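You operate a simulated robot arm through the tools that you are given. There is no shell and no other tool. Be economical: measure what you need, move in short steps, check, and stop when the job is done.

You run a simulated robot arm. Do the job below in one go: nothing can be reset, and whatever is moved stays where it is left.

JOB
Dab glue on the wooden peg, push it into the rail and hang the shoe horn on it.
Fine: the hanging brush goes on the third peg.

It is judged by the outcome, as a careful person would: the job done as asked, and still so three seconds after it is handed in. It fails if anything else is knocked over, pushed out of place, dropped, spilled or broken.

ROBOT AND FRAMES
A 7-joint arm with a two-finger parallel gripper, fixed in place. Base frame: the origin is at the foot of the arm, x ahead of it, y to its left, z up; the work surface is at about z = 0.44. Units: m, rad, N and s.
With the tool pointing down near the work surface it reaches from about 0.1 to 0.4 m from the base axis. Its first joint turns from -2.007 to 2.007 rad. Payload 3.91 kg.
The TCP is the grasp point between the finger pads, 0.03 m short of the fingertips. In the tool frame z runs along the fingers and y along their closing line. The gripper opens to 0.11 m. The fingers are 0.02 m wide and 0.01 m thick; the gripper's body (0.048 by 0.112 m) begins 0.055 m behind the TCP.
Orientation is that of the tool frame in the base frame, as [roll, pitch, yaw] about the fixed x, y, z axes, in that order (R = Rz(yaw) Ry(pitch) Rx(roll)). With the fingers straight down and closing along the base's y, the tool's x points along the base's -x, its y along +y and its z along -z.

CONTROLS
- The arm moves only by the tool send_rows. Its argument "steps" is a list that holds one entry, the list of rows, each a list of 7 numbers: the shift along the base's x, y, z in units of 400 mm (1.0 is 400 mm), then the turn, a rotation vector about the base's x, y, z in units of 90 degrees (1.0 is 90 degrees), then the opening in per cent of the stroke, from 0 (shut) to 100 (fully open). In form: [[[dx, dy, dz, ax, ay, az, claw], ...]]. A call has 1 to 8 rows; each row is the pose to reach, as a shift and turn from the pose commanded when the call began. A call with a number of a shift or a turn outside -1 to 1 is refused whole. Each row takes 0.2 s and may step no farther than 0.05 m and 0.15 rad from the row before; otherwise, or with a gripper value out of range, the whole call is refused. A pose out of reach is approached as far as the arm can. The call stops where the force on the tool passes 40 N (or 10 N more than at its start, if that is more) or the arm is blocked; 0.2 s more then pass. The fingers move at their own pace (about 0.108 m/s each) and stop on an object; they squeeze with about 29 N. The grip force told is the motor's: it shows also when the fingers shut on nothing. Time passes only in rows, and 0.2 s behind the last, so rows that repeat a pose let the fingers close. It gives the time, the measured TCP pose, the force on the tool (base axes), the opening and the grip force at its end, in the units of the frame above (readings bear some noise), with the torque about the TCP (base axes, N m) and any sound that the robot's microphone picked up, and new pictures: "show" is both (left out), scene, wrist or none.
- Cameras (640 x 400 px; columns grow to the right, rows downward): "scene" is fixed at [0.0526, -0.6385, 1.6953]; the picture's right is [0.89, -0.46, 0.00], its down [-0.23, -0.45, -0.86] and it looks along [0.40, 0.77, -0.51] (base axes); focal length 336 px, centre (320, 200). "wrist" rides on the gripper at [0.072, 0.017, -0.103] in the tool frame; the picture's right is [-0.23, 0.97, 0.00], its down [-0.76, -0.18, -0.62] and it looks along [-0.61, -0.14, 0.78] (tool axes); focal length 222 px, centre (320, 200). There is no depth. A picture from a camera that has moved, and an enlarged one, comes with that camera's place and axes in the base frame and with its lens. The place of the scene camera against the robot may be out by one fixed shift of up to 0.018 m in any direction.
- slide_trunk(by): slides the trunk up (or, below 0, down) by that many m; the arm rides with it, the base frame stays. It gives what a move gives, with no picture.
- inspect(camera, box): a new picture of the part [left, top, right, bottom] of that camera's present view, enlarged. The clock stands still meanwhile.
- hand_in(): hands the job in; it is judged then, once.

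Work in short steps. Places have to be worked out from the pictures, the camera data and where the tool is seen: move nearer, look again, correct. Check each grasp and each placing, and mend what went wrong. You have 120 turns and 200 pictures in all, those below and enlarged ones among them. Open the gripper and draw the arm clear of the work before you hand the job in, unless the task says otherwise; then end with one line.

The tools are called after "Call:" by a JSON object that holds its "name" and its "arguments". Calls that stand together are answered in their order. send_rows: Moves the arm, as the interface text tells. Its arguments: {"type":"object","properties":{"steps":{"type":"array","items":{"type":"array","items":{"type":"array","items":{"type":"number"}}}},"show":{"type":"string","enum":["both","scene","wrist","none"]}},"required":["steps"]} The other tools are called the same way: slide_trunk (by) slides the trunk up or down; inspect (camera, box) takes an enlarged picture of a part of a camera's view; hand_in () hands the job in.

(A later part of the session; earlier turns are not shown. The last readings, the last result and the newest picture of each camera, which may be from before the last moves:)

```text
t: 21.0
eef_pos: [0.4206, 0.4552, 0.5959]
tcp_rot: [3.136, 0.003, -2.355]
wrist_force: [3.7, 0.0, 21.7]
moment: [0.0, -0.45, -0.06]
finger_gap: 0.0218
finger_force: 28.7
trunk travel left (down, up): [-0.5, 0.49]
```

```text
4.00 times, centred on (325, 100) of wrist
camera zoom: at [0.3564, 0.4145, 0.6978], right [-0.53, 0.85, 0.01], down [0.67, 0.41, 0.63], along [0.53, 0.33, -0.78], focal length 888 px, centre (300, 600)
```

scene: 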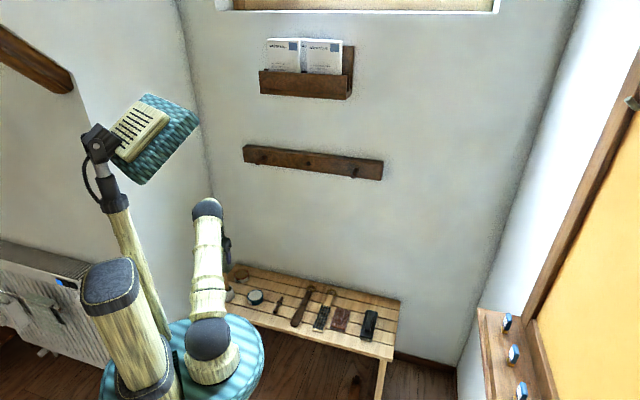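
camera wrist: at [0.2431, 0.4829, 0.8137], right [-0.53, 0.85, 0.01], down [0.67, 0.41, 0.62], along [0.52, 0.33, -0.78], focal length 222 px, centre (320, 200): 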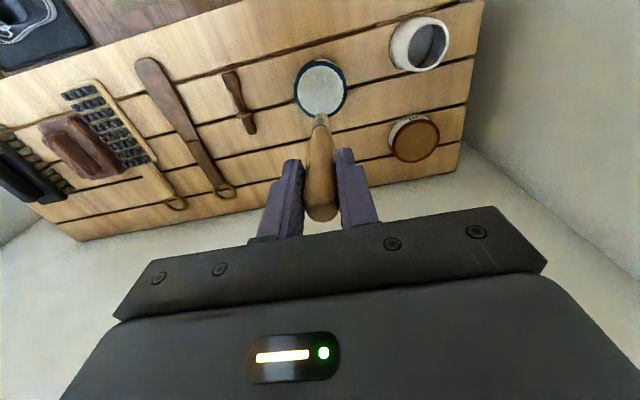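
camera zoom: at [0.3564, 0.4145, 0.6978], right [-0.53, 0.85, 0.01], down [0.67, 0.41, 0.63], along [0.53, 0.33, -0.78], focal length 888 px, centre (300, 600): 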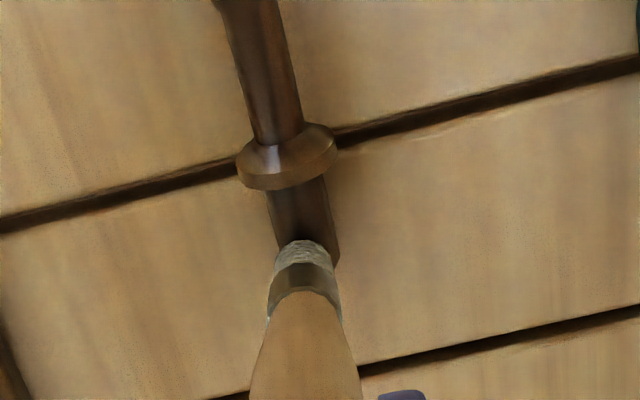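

Firm contact now (22 N), on the spigot. I lift away and look again.

Call:
{"name": "send_rows", "arguments": {"steps": [[[0, 0, 0.03, 0, 0, 0, 10], [0, 0, 0.1, 0, 0, 0, 10], [-0.05, 0.03, 0.15, 0, 0, 0, 10], [-0.1, 0.06, 0.16, 0, 0, 0, 10], [-0.1, 0.06, 0.16, 0, 0, 0, 10]]], "show": "none"}}

Call:
{"name": "inspect", "arguments": {"camera": "scene", "box": [255, 275, 303, 311]}}

Call:
{"name": "inspect", "arguments": {"camera": "wrist", "box": [220, 40, 380, 150]}}

```text
t: 22.2
eef_pos: [0.3774, 0.4806, 0.6555]
tcp_rot: [3.135, -0.003, -2.356]
wrist_force: [0.1, 0.5, -0.4]
moment: [-0.03, -0.02, 0.01]
finger_gap: 0.0217
finger_force: 29.2
trunk travel left (down, up): [-0.5, 0.49]
```

```text
11.11 times, centred on (279, 293) of scene
camera zoom: at [0.0526, -0.6385, 1.6953], right [0.89, -0.46, 0.0], down [-0.23, -0.45, -0.86], along [0.4, 0.77, -0.51], focal length 3730 px, centre (776, -833)
```

zoom: 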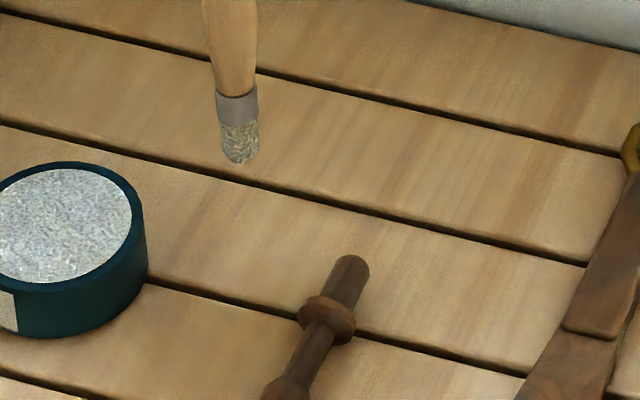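

```text
3.64 times, centred on (300, 95) of wrist
camera zoom: at [0.3151, 0.4405, 0.7581], right [-0.53, 0.85, 0.0], down [0.67, 0.41, 0.62], along [0.52, 0.33, -0.78], focal length 808 px, centre (393, 582)
```

zoom: 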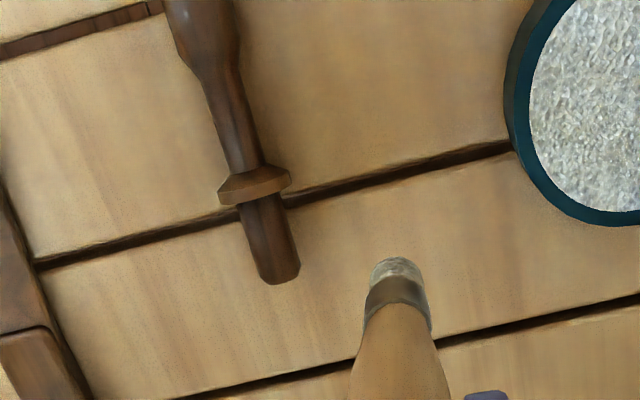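

Let me enlarge the spigot itself strongly.

Call:
{"name": "inspect", "arguments": {"camera": "wrist", "box": [272, 75, 312, 115]}}

Call:
{"name": "inspect", "arguments": {"camera": "scene", "box": [270, 290, 290, 306]}}

```text
10.00 times, centred on (292, 95) of wrist
camera zoom: at [0.3151, 0.4405, 0.7581], right [-0.53, 0.85, 0.0], down [0.67, 0.41, 0.62], along [0.52, 0.33, -0.78], focal length 2221 px, centre (600, 1250)
```

zoom: 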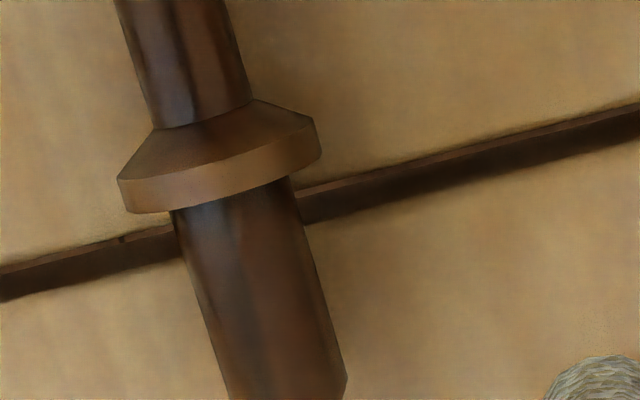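

```text
16.00 times, centred on (280, 298) of scene
camera zoom: at [0.0526, -0.6385, 1.6953], right [0.89, -0.46, 0.0], down [-0.23, -0.45, -0.86], along [0.4, 0.77, -0.51], focal length 5372 px, centre (960, -1368)
```

zoom: 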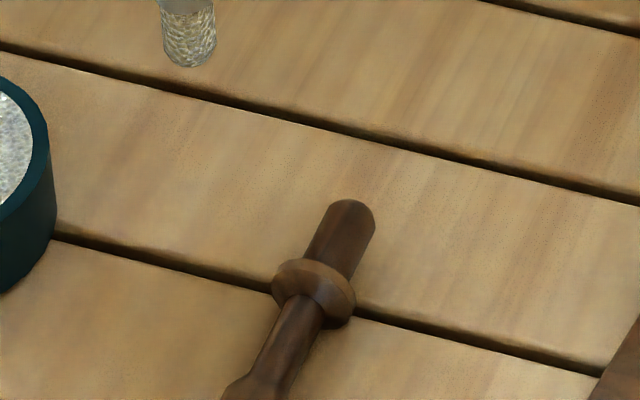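

No glue is visible on the peg. I reload the brush with a longer dwell in the tin and compare the tip's look.

Call:
{"name": "send_rows", "arguments": {"steps": [[[-0.06, 0.035, 0.02, 0, 0, 0, 10], [-0.12, 0.07, 0.02, 0, 0, 0, 10], [-0.186, 0.107, 0, 0, 0, 0, 10], [-0.186, 0.107, -0.08, 0, 0, 0, 10], [-0.186, 0.107, -0.115, 0, 0, 0, 10], [-0.186, 0.107, -0.125, 0, 0, 0, 10], [-0.186, 0.107, -0.13, 0, 0, 0, 10], [-0.186, 0.107, -0.13, 0, 0, 0, 10]]], "show": "none"}}

Call:
{"name": "inspect", "arguments": {"camera": "scene", "box": [235, 278, 275, 308]}}

```text
t: 24.0
eef_pos: [0.3047, 0.5226, 0.6028]
tcp_rot: [3.135, 0.002, -2.357]
wrist_force: [2.2, 1.7, 22.9]
moment: [0.32, -0.3, 0.0]
finger_gap: 0.0222
finger_force: 29.1
trunk travel left (down, up): [-0.5, 0.49]
```

```text
13.33 times, centred on (255, 293) of scene
camera zoom: at [0.0526, -0.6385, 1.6953], right [0.89, -0.46, 0.0], down [-0.23, -0.45, -0.86], along [0.4, 0.77, -0.51], focal length 4476 px, centre (1187, -1040)
```

zoom: 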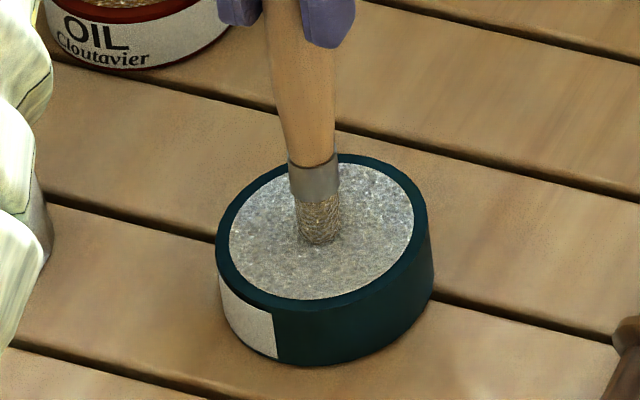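

I lift and inspect the tip again.

Call:
{"name": "send_rows", "arguments": {"steps": [[[0, 0, 0.03, 0, 0, 0, 10], [0, 0, 0.08, 0, 0, 0, 10], [0, 0, 0.14, 0, 0, 0, 10], [0, 0, 0.14, 0, 0, 0, 10]]], "show": "none"}}

Call:
{"name": "inspect", "arguments": {"camera": "scene", "box": [235, 275, 267, 299]}}

Call:
{"name": "inspect", "arguments": {"camera": "wrist", "box": [300, 95, 340, 135]}}

```text
t: 25.0
eef_pos: [0.3031, 0.5225, 0.6585]
tcp_rot: [3.137, -0.003, -2.356]
wrist_force: [0.0, 0.5, -0.3]
moment: [0.03, 0.01, -0.02]
finger_gap: 0.0218
finger_force: 28.5
trunk travel left (down, up): [-0.5, 0.49]
```

```text
16.00 times, centred on (251, 287) of scene
camera zoom: at [0.0526, -0.6385, 1.6953], right [0.89, -0.46, 0.0], down [-0.23, -0.45, -0.86], along [0.4, 0.77, -0.51], focal length 5372 px, centre (1424, -1192)
```

zoom: 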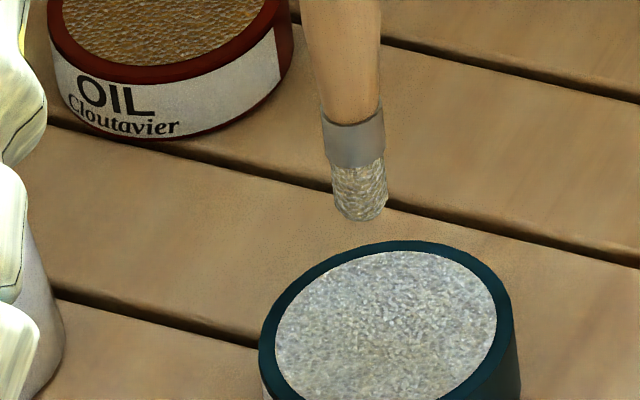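

```text
10.00 times, centred on (320, 115) of wrist
camera zoom: at [0.2403, 0.4821, 0.7608], right [-0.53, 0.85, 0.0], down [0.67, 0.41, 0.62], along [0.52, 0.33, -0.78], focal length 2221 px, centre (320, 1050)
```

zoom: 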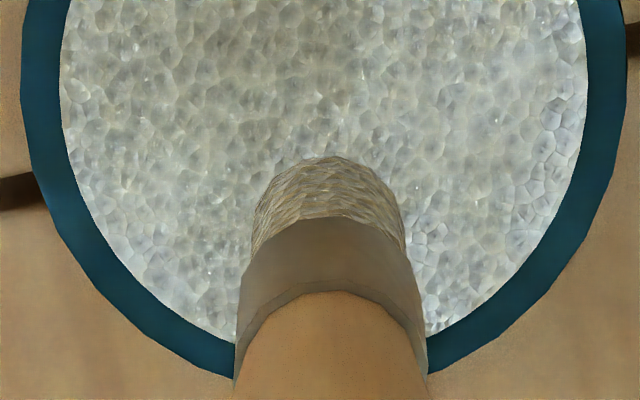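

I dab the spigot's middle again, with a dwell.

Call:
{"name": "send_rows", "arguments": {"steps": [[[0.095, -0.06, 0, 0, 0, 0, 10], [0.19, -0.12, 0, 0, 0, 0, 10], [0.2785, -0.174, 0, 0, 0, 0, 10], [0.2785, -0.174, -0.1, 0, 0, 0, 10], [0.2785, -0.174, -0.14, 0, 0, 0, 10], [0.2785, -0.174, -0.155, 0, 0, 0, 10], [0.2785, -0.174, -0.165, 0, 0, 0, 10], [0.2785, -0.174, -0.165, 0, 0, 0, 10]]], "show": "none"}}

Call:
{"name": "inspect", "arguments": {"camera": "scene", "box": [260, 280, 292, 304]}}

Call:
{"name": "inspect", "arguments": {"camera": "wrist", "box": [290, 60, 350, 120]}}

```text
t: 26.8
eef_pos: [0.4156, 0.4523, 0.5911]
tcp_rot: [3.137, -0.001, -2.356]
wrist_force: [-0.1, 0.6, 2.6]
moment: [0.04, -0.05, 0.0]
finger_gap: 0.0217
finger_force: 28.6
trunk travel left (down, up): [-0.5, 0.49]
```

```text
16.00 times, centred on (276, 292) of scene
camera zoom: at [0.0526, -0.6385, 1.6953], right [0.89, -0.46, 0.0], down [-0.23, -0.45, -0.86], along [0.4, 0.77, -0.51], focal length 5372 px, centre (1024, -1272)
```

zoom: 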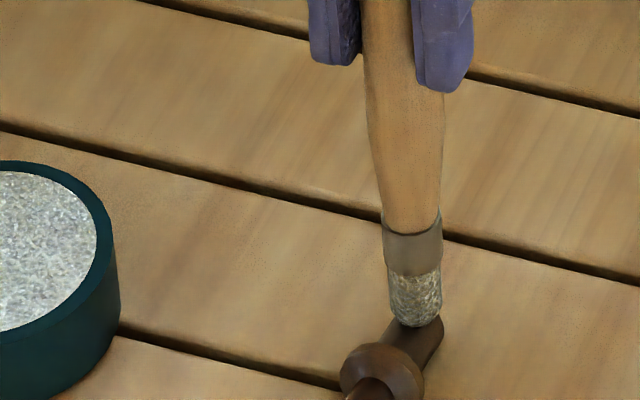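

```text
6.67 times, centred on (320, 90) of wrist
camera zoom: at [0.3524, 0.4127, 0.6941], right [-0.53, 0.85, 0.01], down [0.67, 0.41, 0.62], along [0.53, 0.33, -0.78], focal length 1481 px, centre (320, 933)
```

zoom: 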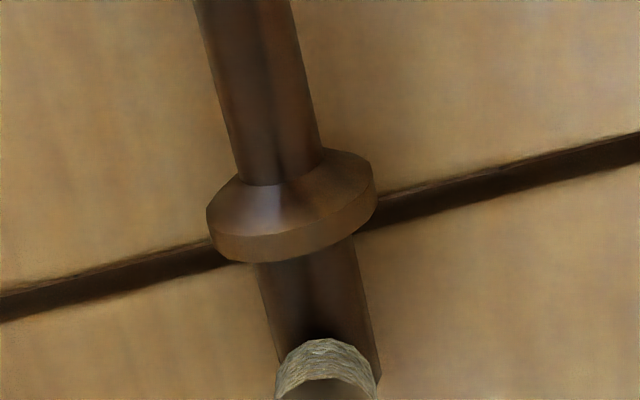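

Contact is light (2.6 N). I press slightly more and hold, then lift.

Call:
{"name": "send_rows", "arguments": {"steps": [[[0, 0, -0.008, 0, 0, 0, 10], [-0.004, -0.004, -0.012, 0, 0, 0, 10], [-0.008, -0.008, -0.012, 0, 0, 0, 10], [-0.008, -0.008, -0.012, 0, 0, 0, 10]]], "show": "none"}}

Call:
{"name": "send_rows", "arguments": {"steps": [[[0, 0, 0.03, 0, 0, 0, 10], [0, 0, 0.1, 0, 0, 0, 10], [-0.05, 0.03, 0.15, 0, 0, 0, 10], [-0.1, 0.06, 0.16, 0, 0, 0, 10], [-0.1, 0.06, 0.16, 0, 0, 0, 10]]], "show": "none"}}

Call:
{"name": "inspect", "arguments": {"camera": "scene", "box": [260, 285, 292, 309]}}

Call:
{"name": "inspect", "arguments": {"camera": "wrist", "box": [240, 50, 340, 120]}}

```text
t: 27.8
eef_pos: [0.414, 0.4479, 0.589]
tcp_rot: [3.136, 0.002, -2.356]
wrist_force: [3.7, 1.8, 19.4]
moment: [0.4, -0.43, -0.03]
finger_gap: 0.0215
finger_force: 29.4
trunk travel left (down, up): [-0.5, 0.49]
```

```text
t: 29.0
eef_pos: [0.3707, 0.4735, 0.6533]
tcp_rot: [3.136, -0.003, -2.357]
wrist_force: [0.7, -0.1, 0.4]
moment: [-0.02, 0.01, -0.01]
finger_gap: 0.0221
finger_force: 29.2
trunk travel left (down, up): [-0.5, 0.49]
```

```text
16.00 times, centred on (276, 297) of scene
camera zoom: at [0.0526, -0.6385, 1.6953], right [0.89, -0.46, 0.0], down [-0.23, -0.45, -0.86], along [0.4, 0.77, -0.51], focal length 5372 px, centre (1024, -1352)
```

zoom: 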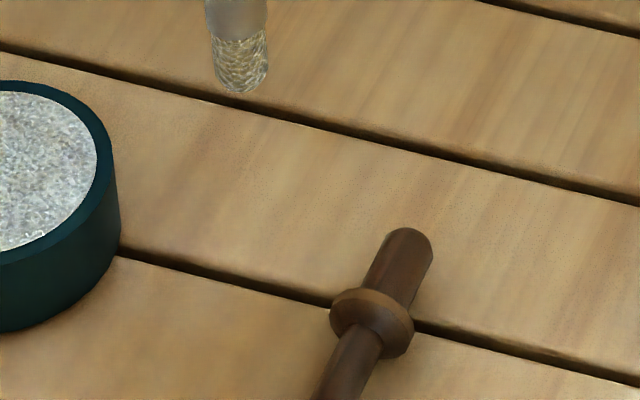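

```text
5.71 times, centred on (290, 85) of wrist
camera zoom: at [0.3074, 0.4329, 0.7548], right [-0.53, 0.85, 0.0], down [0.67, 0.41, 0.62], along [0.52, 0.33, -0.78], focal length 1269 px, centre (491, 857)
```

zoom: 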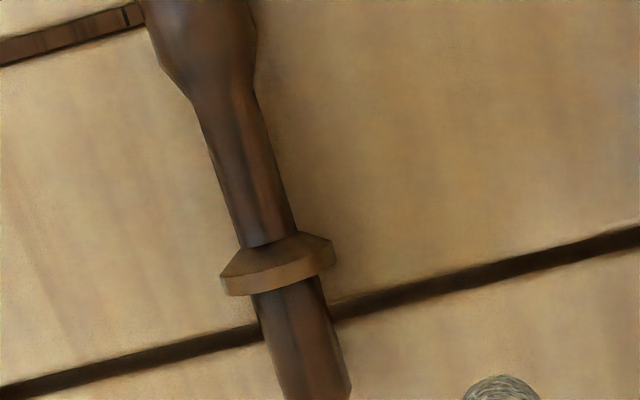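

The glue isn't rendered on the peg, but the loaded brush has touched its spigot three times firmly. I return the brush to its pot: first above the pot.

Call:
{"name": "send_rows", "arguments": {"steps": [[[-0.05, 0.036, 0.09, 0, 0, 0, 10], [-0.14, 0.1, 0.12, 0, 0, 0, 10], [-0.23, 0.165, 0.12, 0, 0, 0, 10], [-0.32, 0.23, 0.12, 0, 0, 0, 10], [-0.4, 0.286, 0.12, 0, 0, 0, 10], [-0.4505, 0.321, 0.12, 0, 0, 0, 10], [-0.4505, 0.321, 0.12, 0, 0, 0, 10]]], "show": "wrist"}}

Call:
{"name": "inspect", "arguments": {"camera": "wrist", "box": [260, 50, 380, 170]}}

```text
t: 30.6
eef_pos: [0.1924, 0.6022, 0.6979]
tcp_rot: [3.137, -0.002, -2.356]
wrist_force: [-0.5, -0.3, 0.5]
moment: [0.0, 0.03, 0.02]
finger_gap: 0.0218
finger_force: 29.9
trunk travel left (down, up): [-0.5, 0.49]
camera wrist: at [0.1287, 0.5623, 0.8003], right [-0.53, 0.85, 0.0], down [0.67, 0.41, 0.62], along [0.53, 0.33, -0.78], focal length 222 px, centre (320, 200)
```

wrist: 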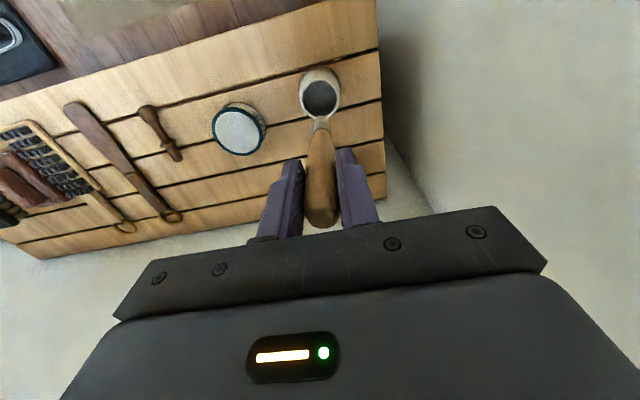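

```text
3.33 times, centred on (320, 110) of wrist
camera zoom: at [0.1287, 0.5623, 0.8003], right [-0.53, 0.85, 0.0], down [0.67, 0.41, 0.62], along [0.53, 0.33, -0.78], focal length 740 px, centre (320, 500)
```

zoom: 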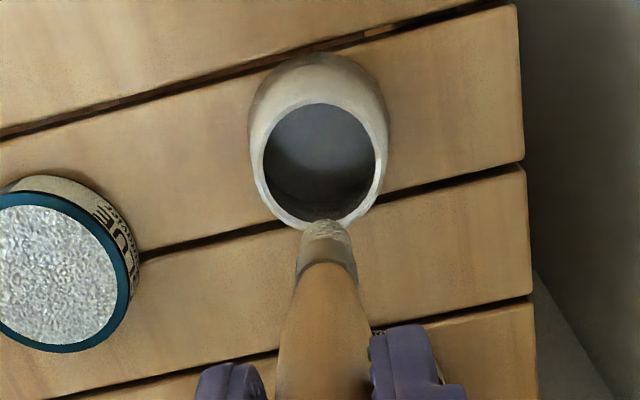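

Aligned with the opening. I lower the brush in until it rests on the pot bottom.

Call:
{"name": "send_rows", "arguments": {"steps": [[[0, 0, -0.1, 0, 0, 0, 10], [0, 0, -0.2, 0, 0, 0, 10], [0, 0, -0.26, 0, 0, 0, 10], [0, 0, -0.29, 0, 0, 0, 10], [0, 0, -0.3, 0, 0, 0, 10], [0, 0, -0.31, 0, 0, 0, 10]]], "show": "none"}}

Call:
{"name": "inspect", "arguments": {"camera": "wrist", "box": [240, 60, 400, 240]}}

```text
t: 32.0
eef_pos: [0.1929, 0.6009, 0.5772]
tcp_rot: [3.135, -0.001, -2.358]
wrist_force: [-0.4, -3.8, 14.0]
moment: [-0.47, 0.03, -0.04]
finger_gap: 0.0217
finger_force: 29.2
trunk travel left (down, up): [-0.5, 0.49]
```

```text
2.22 times, centred on (320, 150) of wrist
camera zoom: at [0.1287, 0.5614, 0.6802], right [-0.53, 0.85, 0.01], down [0.67, 0.41, 0.62], along [0.53, 0.33, -0.78], focal length 494 px, centre (320, 311)
```

zoom: 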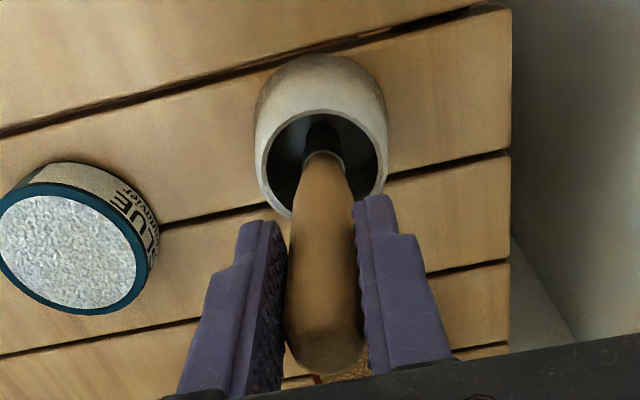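

Resting at the bottom. I ease the force, open, and rise.

Call:
{"name": "send_rows", "arguments": {"steps": [[[0, 0, 0.006, 0, 0, 0, 10], [0, 0, 0.006, 0, 0, 0, 30], [0, 0, 0.006, 0, 0, 0, 60], [0, 0, 0.006, 0, 0, 0, 60], [0, 0, 0.1, 0, 0, 0, 60], [0, 0, 0.2, 0, 0, 0, 60], [0, 0, 0.3, 0, 0, 0, 60], [0, 0, 0.3, 0, 0, 0, 60]]], "show": "wrist"}}

```text
t: 33.8
eef_pos: [0.1918, 0.6023, 0.6928]
tcp_rot: [3.136, -0.004, -2.358]
wrist_force: [0.1, -0.3, 0.2]
moment: [0.02, 0.01, 0.02]
finger_gap: 0.0661
finger_force: 0.2
trunk travel left (down, up): [-0.5, 0.49]
camera wrist: at [0.1287, 0.5616, 0.7961], right [-0.53, 0.85, 0.0], down [0.67, 0.41, 0.62], along [0.52, 0.33, -0.78], focal length 222 px, centre (320, 200)
```

wrist: 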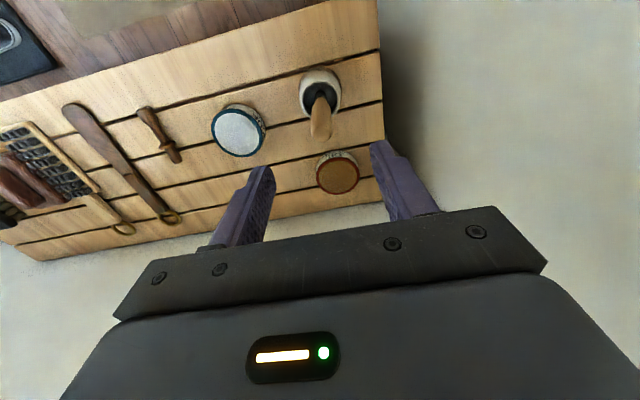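

Brush is back in its pot. Before grasping the peg, I check reach at the rail and measure the hole: raise the trunk 0.4 m and move in front of the hole.

Call:
{"name": "send_rows", "arguments": {"steps": [[[0.05, -0.1, 0.03, 0, 0, 0, 60], [0.12, -0.19, 0.05, 0, 0, 0, 60], [0.19, -0.28, 0.05, 0, 0, 0, 60], [0.26, -0.37, 0.05, 0, 0, 0, 60], [0.33, -0.46, 0.05, 0, 0, 0, 60], [0.4, -0.53, 0.05, 0, 0, 0, 60], [0.4, -0.53, 0.05, 0, 0, 0, 60]]], "show": "none"}}

Call:
{"name": "slide_trunk", "arguments": {"by": 0.4}}

Call:
{"name": "inspect", "arguments": {"camera": "wrist", "box": [0, 0, 640, 400]}}

```text
t: 35.4
eef_pos: [0.3541, 0.3915, 0.718]
tcp_rot: [3.137, -0.002, -2.358]
wrist_force: [-0.7, 0.4, -0.5]
moment: [0.0, 0.0, 0.0]
finger_gap: 0.066
finger_force: 0.0
trunk travel left (down, up): [-0.5, 0.49]
```

```text
t: 39.3
eef_pos: [0.3535, 0.3913, 1.1167]
tcp_rot: [3.135, -0.002, -2.356]
wrist_force: [-0.6, -0.3, -1.2]
moment: [0.05, 0.03, -0.02]
finger_gap: 0.0659
finger_force: 0.0
trunk travel left (down, up): [-0.9, 0.09]
```

```text
1.00 times, centred on (320, 200) of wrist (not enlarged: the box is as wide or as high as the picture)
camera zoom: at [0.2895, 0.3507, 1.2199], right [-0.53, 0.85, 0.0], down [0.67, 0.41, 0.62], along [0.52, 0.33, -0.78], focal length 222 px, centre (320, 200)
```

zoom: 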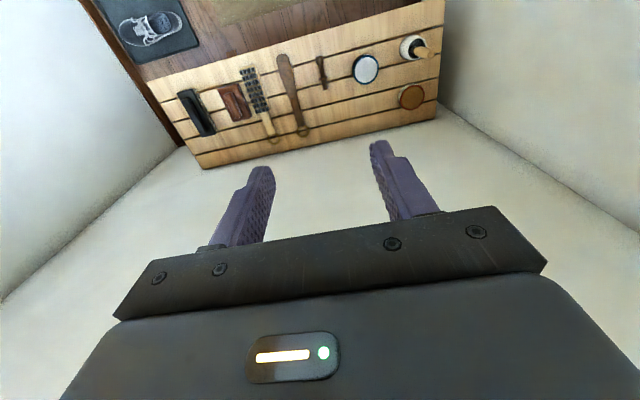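

I test tool-down reach toward the hole, stopping short of the rail.

Call:
{"name": "send_rows", "arguments": {"steps": [[[0.1, 0.027, 0, 0, 0, 0, 60], [0.2, 0.054, 0, 0, 0, 0, 60], [0.3, 0.08, 0, 0, 0, 0, 60], [0.4, 0.107, 0, 0, 0, 0, 60], [0.44, 0.117, 0, 0, 0, 0, 60], [0.44, 0.117, 0, 0, 0, 0, 60]]], "show": "scene"}}

```text
t: 40.7
eef_pos: [0.529, 0.4382, 1.1169]
tcp_rot: [3.135, -0.003, -2.356]
wrist_force: [-0.3, -0.1, 0.5]
moment: [0.02, 0.03, 0.02]
finger_gap: 0.0663
finger_force: 0.1
trunk travel left (down, up): [-0.9, 0.09]
```

scene: 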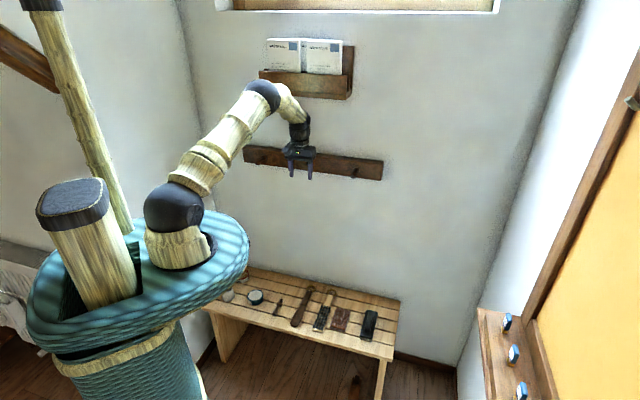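

Tool-down reach is fine here. I enlarge the scene view to relate fingertips to the hole.

Call:
{"name": "inspect", "arguments": {"camera": "scene", "box": [270, 130, 350, 190]}}

```text
6.67 times, centred on (310, 160) of scene
camera zoom: at [0.0526, -0.6385, 1.6953], right [0.89, -0.46, 0.0], down [-0.23, -0.45, -0.86], along [0.4, 0.77, -0.51], focal length 2238 px, centre (387, 467)
```

zoom: 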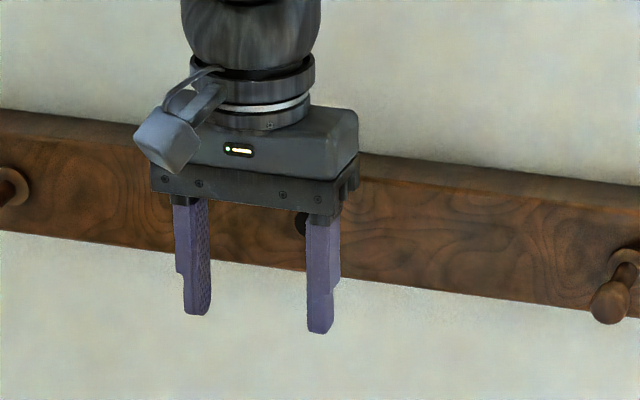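

I back off 0.1 m and tilt the tool 45° forward so the wrist camera looks at the hole.

Call:
{"name": "send_rows", "arguments": {"steps": [[[-0.05, -0.05, 0, 0, 0, 0, 60], [-0.1, -0.1, 0, 0.059, -0.059, 0, 60], [-0.15, -0.15, 0, 0.118, -0.118, 0, 60], [-0.177, -0.177, 0, 0.177, -0.177, 0, 60], [-0.177, -0.177, 0, 0.236, -0.236, 0, 60], [-0.177, -0.177, 0, 0.295, -0.295, 0, 60], [-0.177, -0.177, 0, 0.354, -0.354, 0, 60], [-0.177, -0.177, 0, 0.354, -0.354, 0, 60]]], "show": "wrist"}}

```text
t: 42.5
eef_pos: [0.4587, 0.368, 1.1171]
tcp_rot: [3.135, 0.784, -2.354]
wrist_force: [-0.2, 0.4, 0.7]
moment: [-0.02, -0.01, 0.0]
finger_gap: 0.066
finger_force: 0.0
trunk travel left (down, up): [-0.9, 0.09]
camera wrist: at [0.3587, 0.29, 1.1383], right [-0.58, 0.8, 0.16], down [0.2, -0.06, 0.98], along [0.79, 0.6, -0.12], focal length 222 px, centre (320, 200)
```

wrist: 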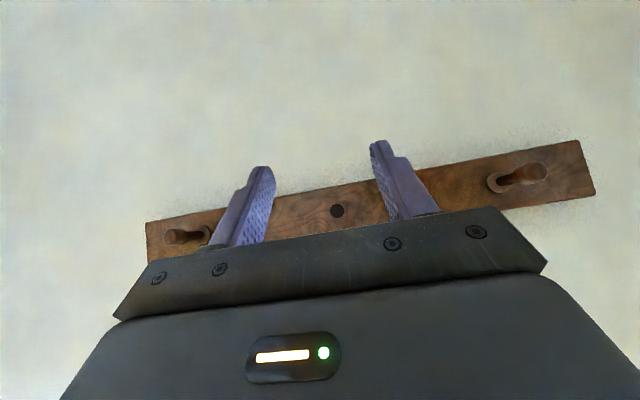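

Triangulated hole: ≈ (0.585, 0.487, 1.119), rail face n≈0.758. Now I return to tool-down, and lower the trunk to fetch the peg.

Call:
{"name": "send_rows", "arguments": {"steps": [[[-0.05, -0.02, 0, -0.059, 0.059, 0, 60], [-0.1, -0.02, 0, -0.118, 0.118, 0, 60], [-0.15, 0, 0, -0.177, 0.177, 0, 60], [-0.19, 0.03, 0, -0.236, 0.236, 0, 60], [-0.2, 0.05, 0, -0.295, 0.295, 0, 60], [-0.2, 0.05, 0, -0.354, 0.354, 0, 60], [-0.2, 0.05, 0, -0.354, 0.354, 0, 60]]], "show": "none"}}

Call:
{"name": "slide_trunk", "arguments": {"by": -0.4}}

Call:
{"name": "inspect", "arguments": {"camera": "wrist", "box": [240, 20, 400, 180]}}

```text
t: 44.1
eef_pos: [0.3762, 0.388, 1.1162]
tcp_rot: [3.137, -0.005, -2.357]
wrist_force: [-0.1, 0.8, 0.3]
moment: [-0.02, -0.02, 0.04]
finger_gap: 0.0662
finger_force: 0.0
trunk travel left (down, up): [-0.9, 0.09]
```

```text
t: 47.9
eef_pos: [0.3772, 0.3871, 0.717]
tcp_rot: [3.136, -0.002, -2.355]
wrist_force: [0.5, -0.2, -0.5]
moment: [-0.03, 0.02, -0.02]
finger_gap: 0.0659
finger_force: 0.1
trunk travel left (down, up): [-0.5, 0.49]
```

```text
2.50 times, centred on (320, 100) of wrist
camera zoom: at [0.3139, 0.3467, 0.8194], right [-0.53, 0.85, 0.0], down [0.67, 0.41, 0.62], along [0.52, 0.33, -0.78], focal length 555 px, centre (320, 450)
```

zoom: 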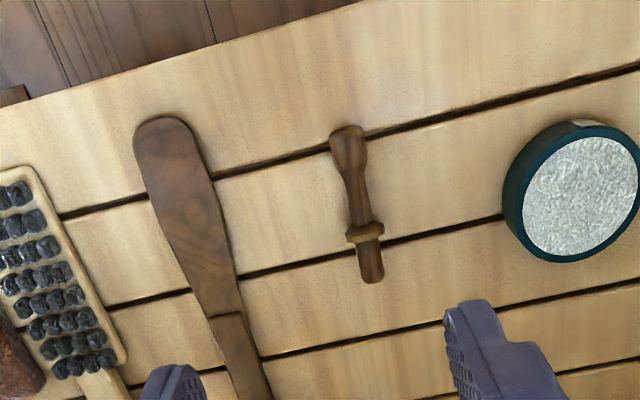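

Peg: axis exactly at 45°, shaft middle ≈ (0.382, 0.420), axis z≈0.452. I descend over it partway and check.

Call:
{"name": "send_rows", "arguments": {"steps": [[[0.012, 0.082, 0, 0, 0, 0, 50], [0.012, 0.082, -0.12, 0, 0, 0, 50], [0.012, 0.082, -0.24, 0, 0, 0, 50], [0.012, 0.082, -0.36, 0, 0, 0, 50], [0.012, 0.082, -0.46, 0, 0, 0, 50], [0.012, 0.082, -0.46, 0, 0, 0, 50]]], "show": "none"}}

Call:
{"name": "inspect", "arguments": {"camera": "wrist", "box": [240, 80, 400, 240]}}

Call:
{"name": "inspect", "arguments": {"camera": "scene", "box": [245, 270, 305, 315]}}

```text
t: 49.3
eef_pos: [0.3846, 0.419, 0.5323]
tcp_rot: [3.137, -0.001, -2.356]
wrist_force: [0.5, -0.2, -0.2]
moment: [-0.01, -0.02, -0.01]
finger_gap: 0.0551
finger_force: 0.0
trunk travel left (down, up): [-0.5, 0.49]
```

```text
2.50 times, centred on (320, 160) of wrist
camera zoom: at [0.3208, 0.3791, 0.6353], right [-0.53, 0.85, 0.01], down [0.67, 0.41, 0.62], along [0.52, 0.33, -0.78], focal length 555 px, centre (320, 300)
```

zoom: 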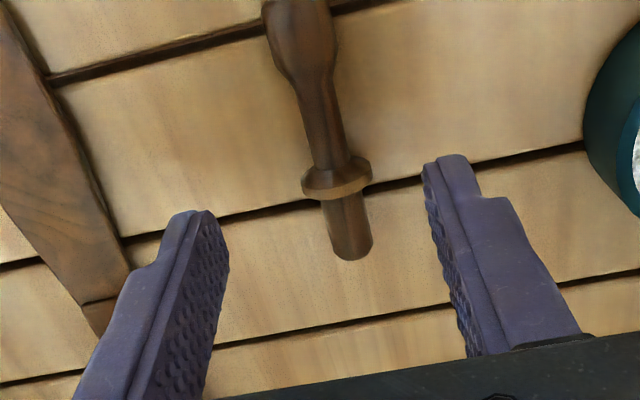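

```text
8.89 times, centred on (275, 292) of scene
camera zoom: at [0.0526, -0.6385, 1.6953], right [0.89, -0.46, 0.0], down [-0.23, -0.45, -0.86], along [0.4, 0.77, -0.51], focal length 2984 px, centre (720, -622)
```

zoom: 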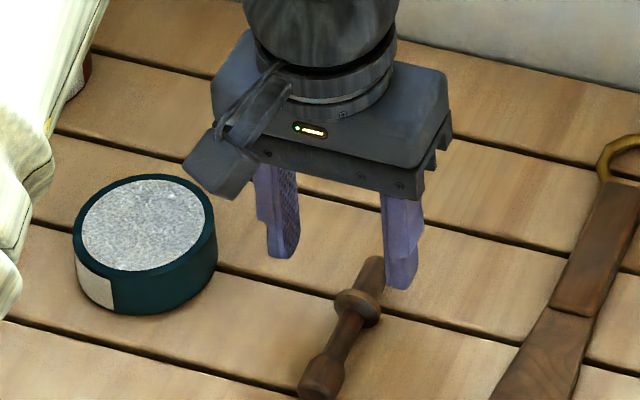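

Target confirmed. I go down to z≈0.474 and close on the shaft.

Call:
{"name": "send_rows", "arguments": {"steps": [[[-0.006, 0.003, -0.08, 0, 0, 0, 50], [-0.006, 0.003, -0.13, 0, 0, 0, 50], [-0.006, 0.003, -0.146, 0, 0, 0, 50], [-0.006, 0.003, -0.146, 0, 0, 0, 50], [-0.006, 0.003, -0.146, 0, 0, 0, 4], [-0.006, 0.003, -0.146, 0, 0, 0, 4], [-0.006, 0.003, -0.146, 0, 0, 0, 4]]], "show": "none"}}

Call:
{"name": "inspect", "arguments": {"camera": "wrist", "box": [240, 80, 400, 240]}}

Call:
{"name": "inspect", "arguments": {"camera": "scene", "box": [245, 270, 305, 315]}}

```text
t: 50.9
eef_pos: [0.3804, 0.4212, 0.4739]
tcp_rot: [3.137, -0.002, -2.355]
wrist_force: [-0.6, -0.6, -0.2]
moment: [0.01, -0.01, 0.0]
finger_gap: 0.0113
finger_force: 28.7
trunk travel left (down, up): [-0.5, 0.49]
```

```text
2.50 times, centred on (320, 160) of wrist
camera zoom: at [0.3177, 0.3808, 0.5756], right [-0.53, 0.85, 0.01], down [0.67, 0.41, 0.62], along [0.52, 0.33, -0.78], focal length 555 px, centre (320, 300)
```

zoom: 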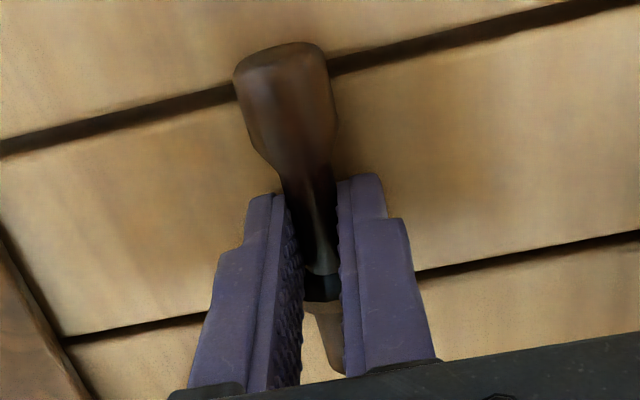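

```text
8.89 times, centred on (275, 292) of scene
camera zoom: at [0.0526, -0.6385, 1.6953], right [0.89, -0.46, 0.0], down [-0.23, -0.45, -0.86], along [0.4, 0.77, -0.51], focal length 2984 px, centre (720, -622)
```

zoom: 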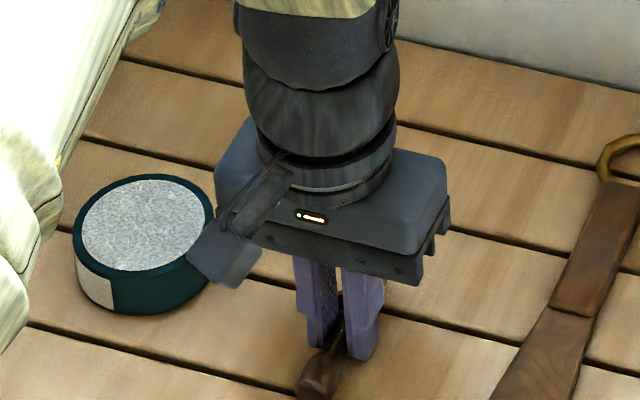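

Gripped (11 mm). I lift, check the peg's attitude, and raise the trunk.

Call:
{"name": "send_rows", "arguments": {"steps": [[[0, 0, 0.08, 0, 0, 0, 4], [0, 0, 0.18, 0, 0, 0, 4], [0, 0, 0.3, 0, 0, 0, 4], [0, 0, 0.42, 0, 0, 0, 4], [0, -0.05, 0.54, 0, 0, 0, 4], [0, -0.1, 0.62, 0, 0, 0, 4], [0, -0.1, 0.62, 0, 0, 0, 4]]], "show": "none"}}

Call:
{"name": "slide_trunk", "arguments": {"by": 0.4}}

Call:
{"name": "inspect", "arguments": {"camera": "scene", "box": [230, 110, 350, 200]}}

Call:
{"name": "inspect", "arguments": {"camera": "wrist", "box": [240, 80, 400, 240]}}

```text
refused: row 5 steps farther than a row can; nothing moved
```

```text
t: 54.7
eef_pos: [0.3824, 0.4207, 0.8719]
tcp_rot: [3.136, -0.003, -2.356]
wrist_force: [0.9, 0.7, 1.2]
moment: [-0.01, 0.02, -0.02]
finger_gap: 0.0118
finger_force: 28.8
trunk travel left (down, up): [-0.9, 0.09]
```

```text
4.44 times, centred on (290, 155) of scene
camera zoom: at [0.0526, -0.6385, 1.6953], right [0.89, -0.46, 0.0], down [-0.23, -0.45, -0.86], along [0.4, 0.77, -0.51], focal length 1492 px, centre (453, 400)
```

zoom: 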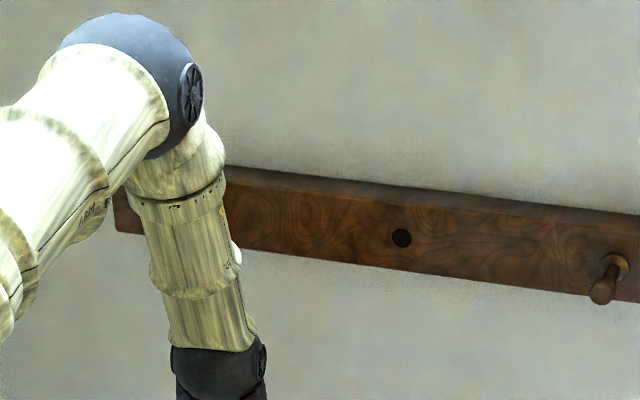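

```text
2.50 times, centred on (320, 160) of wrist
camera zoom: at [0.3174, 0.3813, 0.9756], right [-0.53, 0.85, 0.0], down [0.67, 0.41, 0.62], along [0.52, 0.33, -0.78], focal length 555 px, centre (320, 300)
```

zoom: 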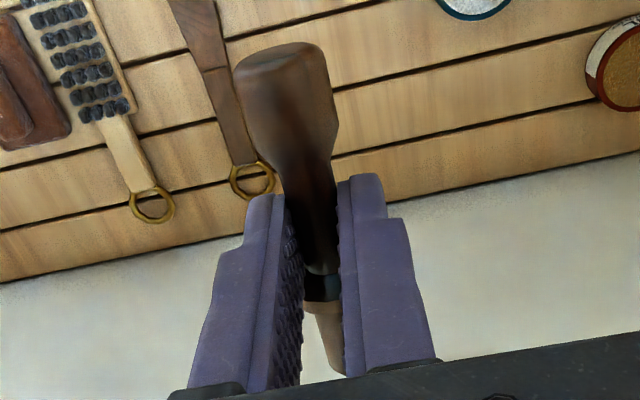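

The arm row was refused but the trunk lifted the peg straight up safely. Now I raise to z≈1.141 in front of the hole, at n≈0.55, e≈0.069.

Call:
{"name": "send_rows", "arguments": {"steps": [[[0.02, -0.03, 0.1, 0, 0, 0, 4], [0.04, -0.06, 0.2, 0, 0, 0, 4], [0.06, -0.09, 0.3, 0, 0, 0, 4], [0.08, -0.12, 0.4, 0, 0, 0, 4], [0.1, -0.15, 0.5, 0, 0, 0, 4], [0.12, -0.18, 0.6, 0, 0, 0, 4], [0.138, -0.2015, 0.6725, 0, 0, 0, 4], [0.138, -0.2015, 0.6725, 0, 0, 0, 4]]], "show": "none"}}

Call:
{"name": "inspect", "arguments": {"camera": "scene", "box": [250, 120, 350, 195]}}

Call:
{"name": "inspect", "arguments": {"camera": "wrist", "box": [240, 80, 400, 240]}}

```text
t: 56.5
eef_pos: [0.4366, 0.3412, 1.1453]
tcp_rot: [3.137, -0.003, -2.357]
wrist_force: [-0.4, -0.4, -0.3]
moment: [-0.01, 0.0, 0.01]
finger_gap: 0.0116
finger_force: 28.8
trunk travel left (down, up): [-0.9, 0.09]
```

```text
5.33 times, centred on (300, 158) of scene
camera zoom: at [0.0526, -0.6385, 1.6953], right [0.89, -0.46, 0.0], down [-0.23, -0.45, -0.86], along [0.4, 0.77, -0.51], focal length 1791 px, centre (427, 427)
```

zoom: 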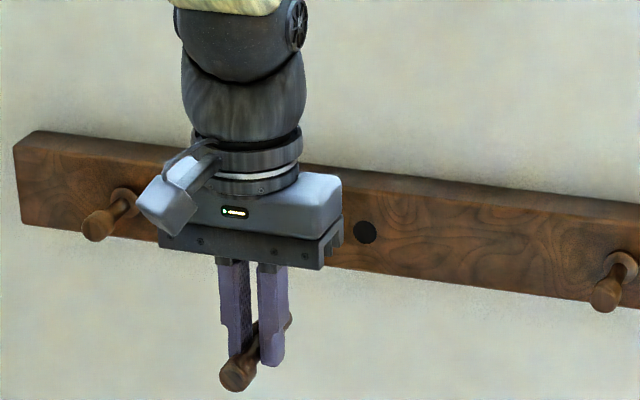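

```text
2.50 times, centred on (320, 160) of wrist
camera zoom: at [0.3726, 0.3012, 1.2481], right [-0.53, 0.85, 0.0], down [0.67, 0.41, 0.62], along [0.52, 0.33, -0.78], focal length 555 px, centre (320, 300)
```

zoom: 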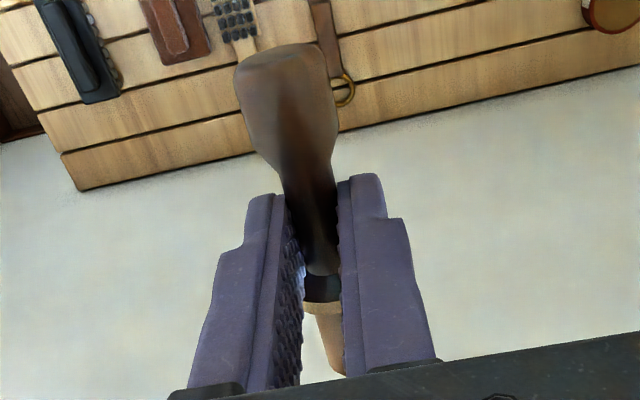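

Peg held level, pointing to the wall. I advance until the spigot tip is ~18 mm short of the rail.

Call:
{"name": "send_rows", "arguments": {"steps": [[[0.07, 0.07, -0.011, 0, 0, 0, 4], [0.14, 0.138, -0.011, 0, 0, 0, 4], [0.2, 0.196, -0.011, 0, 0, 0, 4], [0.25, 0.245, -0.011, 0, 0, 0, 4], [0.25, 0.245, -0.011, 0, 0, 0, 4]]], "show": "none"}}

Call:
{"name": "inspect", "arguments": {"camera": "scene", "box": [280, 140, 340, 185]}}

Call:
{"name": "inspect", "arguments": {"camera": "wrist", "box": [200, 80, 440, 260]}}

```text
t: 57.7
eef_pos: [0.5341, 0.4396, 1.1412]
tcp_rot: [3.135, -0.003, -2.354]
wrist_force: [0.2, -0.4, -0.2]
moment: [0.03, -0.02, 0.03]
finger_gap: 0.0114
finger_force: 28.7
trunk travel left (down, up): [-0.9, 0.09]
```

```text
8.89 times, centred on (310, 162) of scene
camera zoom: at [0.0526, -0.6385, 1.6953], right [0.89, -0.46, 0.0], down [-0.23, -0.45, -0.86], along [0.4, 0.77, -0.51], focal length 2984 px, centre (409, 533)
```

zoom: 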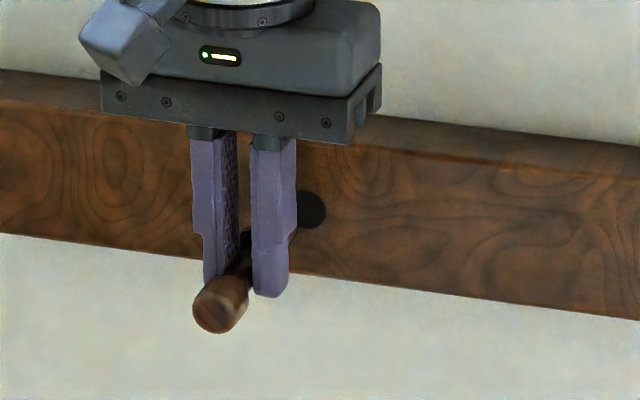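

```text
2.22 times, centred on (320, 170) of wrist
camera zoom: at [0.4707, 0.399, 1.2441], right [-0.53, 0.85, 0.01], down [0.67, 0.41, 0.62], along [0.52, 0.33, -0.78], focal length 494 px, centre (320, 267)
```

zoom: 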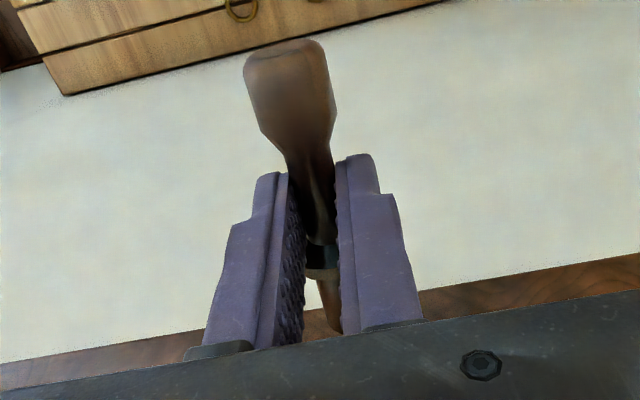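

Vertical alignment looks right; laterally maybe a few mm off. I enlarge for precision.

Call:
{"name": "inspect", "arguments": {"camera": "scene", "box": [295, 155, 319, 179]}}

```text
16.00 times, centred on (307, 167) of scene
camera zoom: at [0.0526, -0.6385, 1.6953], right [0.89, -0.46, 0.0], down [-0.23, -0.45, -0.86], along [0.4, 0.77, -0.51], focal length 5372 px, centre (528, 728)
```

zoom: 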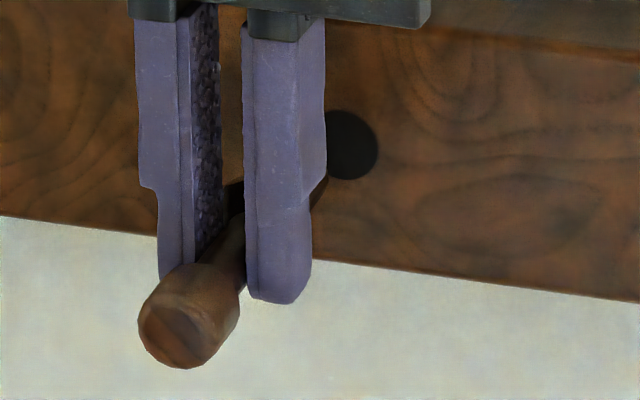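

The hole lies ~4–5 mm to the right of the peg's line. I correct sideways and advance to ~6 mm from the face.

Call:
{"name": "send_rows", "arguments": {"steps": [[[0.0075, -0.0075, 0.0025, 0, 0, 0, 4], [0.029, 0.014, 0.0025, 0, 0, 0, 4], [0.029, 0.014, 0.0025, 0, 0, 0, 4]]], "show": "none"}}

Call:
{"name": "inspect", "arguments": {"camera": "scene", "box": [295, 155, 319, 179]}}

Call:
{"name": "inspect", "arguments": {"camera": "wrist", "box": [280, 160, 380, 240]}}

```text
t: 58.5
eef_pos: [0.5468, 0.4441, 1.1406]
tcp_rot: [3.137, -0.001, -2.356]
wrist_force: [0.6, -0.6, 0.1]
moment: [0.01, 0.0, -0.01]
finger_gap: 0.0116
finger_force: 28.4
trunk travel left (down, up): [-0.9, 0.09]
```

```text
16.00 times, centred on (307, 167) of scene
camera zoom: at [0.0526, -0.6385, 1.6953], right [0.89, -0.46, 0.0], down [-0.23, -0.45, -0.86], along [0.4, 0.77, -0.51], focal length 5372 px, centre (528, 728)
```

zoom: 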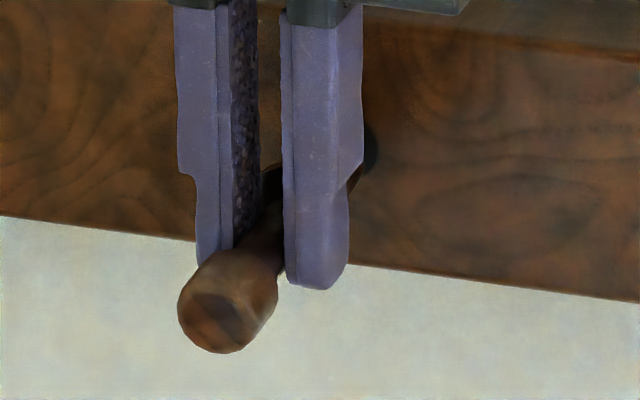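

```text
5.00 times, centred on (330, 200) of wrist
camera zoom: at [0.4828, 0.4032, 1.2435], right [-0.53, 0.85, 0.01], down [0.67, 0.41, 0.62], along [0.53, 0.33, -0.78], focal length 1111 px, centre (270, 200)
```

zoom: 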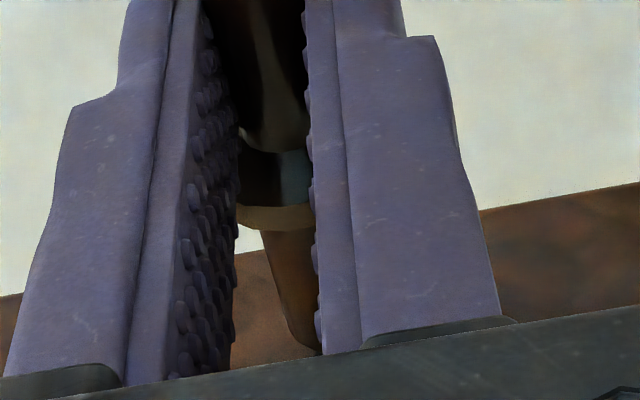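

Now I push gently forward 14 mm and watch the force.

Call:
{"name": "send_rows", "arguments": {"steps": [[[0.0088, 0.0088, 0, 0, 0, 0, 4], [0.0141, 0.0141, 0, 0, 0, 0, 4], [0.0195, 0.0195, 0, 0, 0, 0, 4], [0.0248, 0.0248, 0, 0, 0, 0, 4]]], "show": "none"}}

Call:
{"name": "inspect", "arguments": {"camera": "scene", "box": [295, 155, 319, 179]}}

```text
t: 59.5
eef_pos: [0.5576, 0.4562, 1.1383]
tcp_rot: [3.136, -0.004, -2.356]
wrist_force: [0.1, 0.2, 0.1]
moment: [0.0, 0.0, 0.04]
finger_gap: 0.0117
finger_force: 28.9
trunk travel left (down, up): [-0.9, 0.09]
```

```text
16.00 times, centred on (307, 167) of scene
camera zoom: at [0.0526, -0.6385, 1.6953], right [0.89, -0.46, 0.0], down [-0.23, -0.45, -0.86], along [0.4, 0.77, -0.51], focal length 5372 px, centre (528, 728)
```

zoom: 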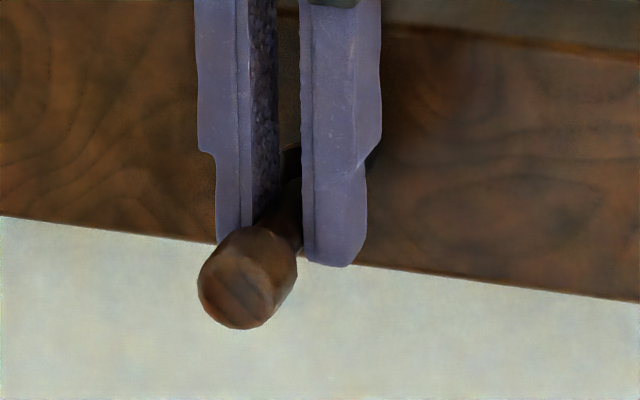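

No resistance; the tip should be ~9 mm past the estimated face. Continue another 14 mm carefully.

Call:
{"name": "send_rows", "arguments": {"steps": [[[0.0088, 0.0088, 0.002, 0, 0, 0, 4], [0.0141, 0.0141, 0.003, 0, 0, 0, 4], [0.0195, 0.0195, 0.003, 0, 0, 0, 4], [0.0248, 0.0248, 0.003, 0, 0, 0, 4]]], "show": "none"}}

Call:
{"name": "inspect", "arguments": {"camera": "scene", "box": [295, 155, 319, 179]}}

Call:
{"name": "inspect", "arguments": {"camera": "wrist", "box": [280, 160, 380, 240]}}

```text
t: 60.5
eef_pos: [0.5663, 0.4646, 1.1405]
tcp_rot: [3.136, -0.001, -2.356]
wrist_force: [-2.1, 1.2, -1.6]
moment: [-0.05, 0.1, 0.16]
finger_gap: 0.0113
finger_force: 29.6
trunk travel left (down, up): [-0.9, 0.09]
```

```text
16.00 times, centred on (307, 167) of scene
camera zoom: at [0.0526, -0.6385, 1.6953], right [0.89, -0.46, 0.0], down [-0.23, -0.45, -0.86], along [0.4, 0.77, -0.51], focal length 5372 px, centre (528, 728)
```

zoom: 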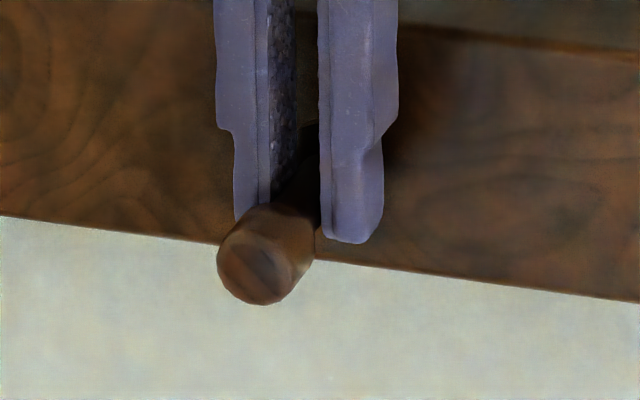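

```text
5.00 times, centred on (330, 200) of wrist
camera zoom: at [0.503, 0.425, 1.2425], right [-0.53, 0.85, 0.0], down [0.67, 0.41, 0.62], along [0.52, 0.33, -0.78], focal length 1111 px, centre (270, 200)
```

zoom: 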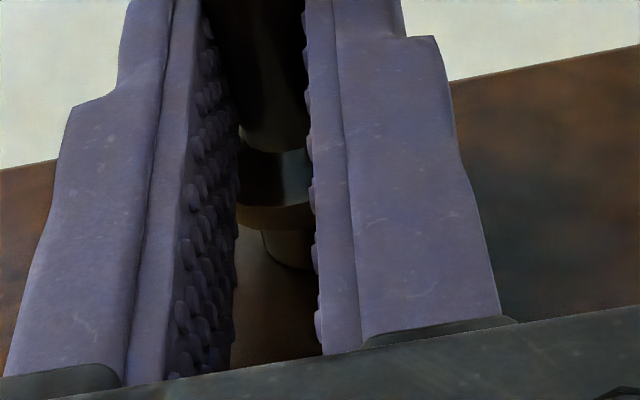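

The spigot is in the hole. I push on until the collar seats.

Call:
{"name": "send_rows", "arguments": {"steps": [[[0.005, 0.005, 0, 0, 0, 0, 4], [0.01, 0.01, 0, 0, 0, 0, 4], [0.015, 0.015, 0, 0, 0, 0, 4], [0.02, 0.02, 0, 0, 0, 0, 4]]], "show": "none"}}

Call:
{"name": "inspect", "arguments": {"camera": "wrist", "box": [280, 160, 380, 240]}}

```text
t: 61.5
eef_pos: [0.5748, 0.473, 1.1406]
tcp_rot: [3.136, -0.006, -2.356]
wrist_force: [-7.9, -2.6, -1.0]
moment: [-0.18, 0.27, 0.16]
finger_gap: 0.0115
finger_force: 28.9
trunk travel left (down, up): [-0.9, 0.09]
```

```text
5.00 times, centred on (330, 200) of wrist
camera zoom: at [0.5108, 0.4327, 1.2429], right [-0.53, 0.85, 0.0], down [0.67, 0.41, 0.62], along [0.52, 0.33, -0.79], focal length 1111 px, centre (270, 200)
```

zoom: 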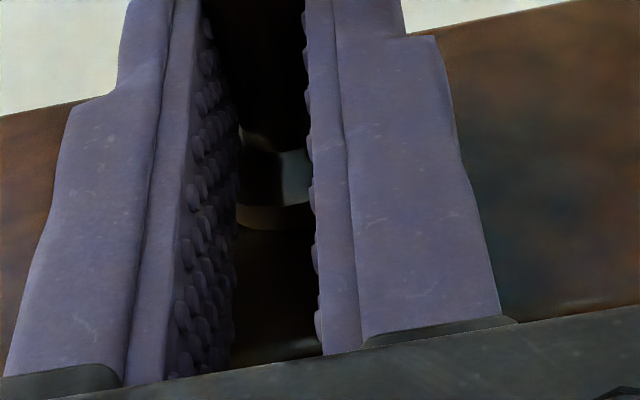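

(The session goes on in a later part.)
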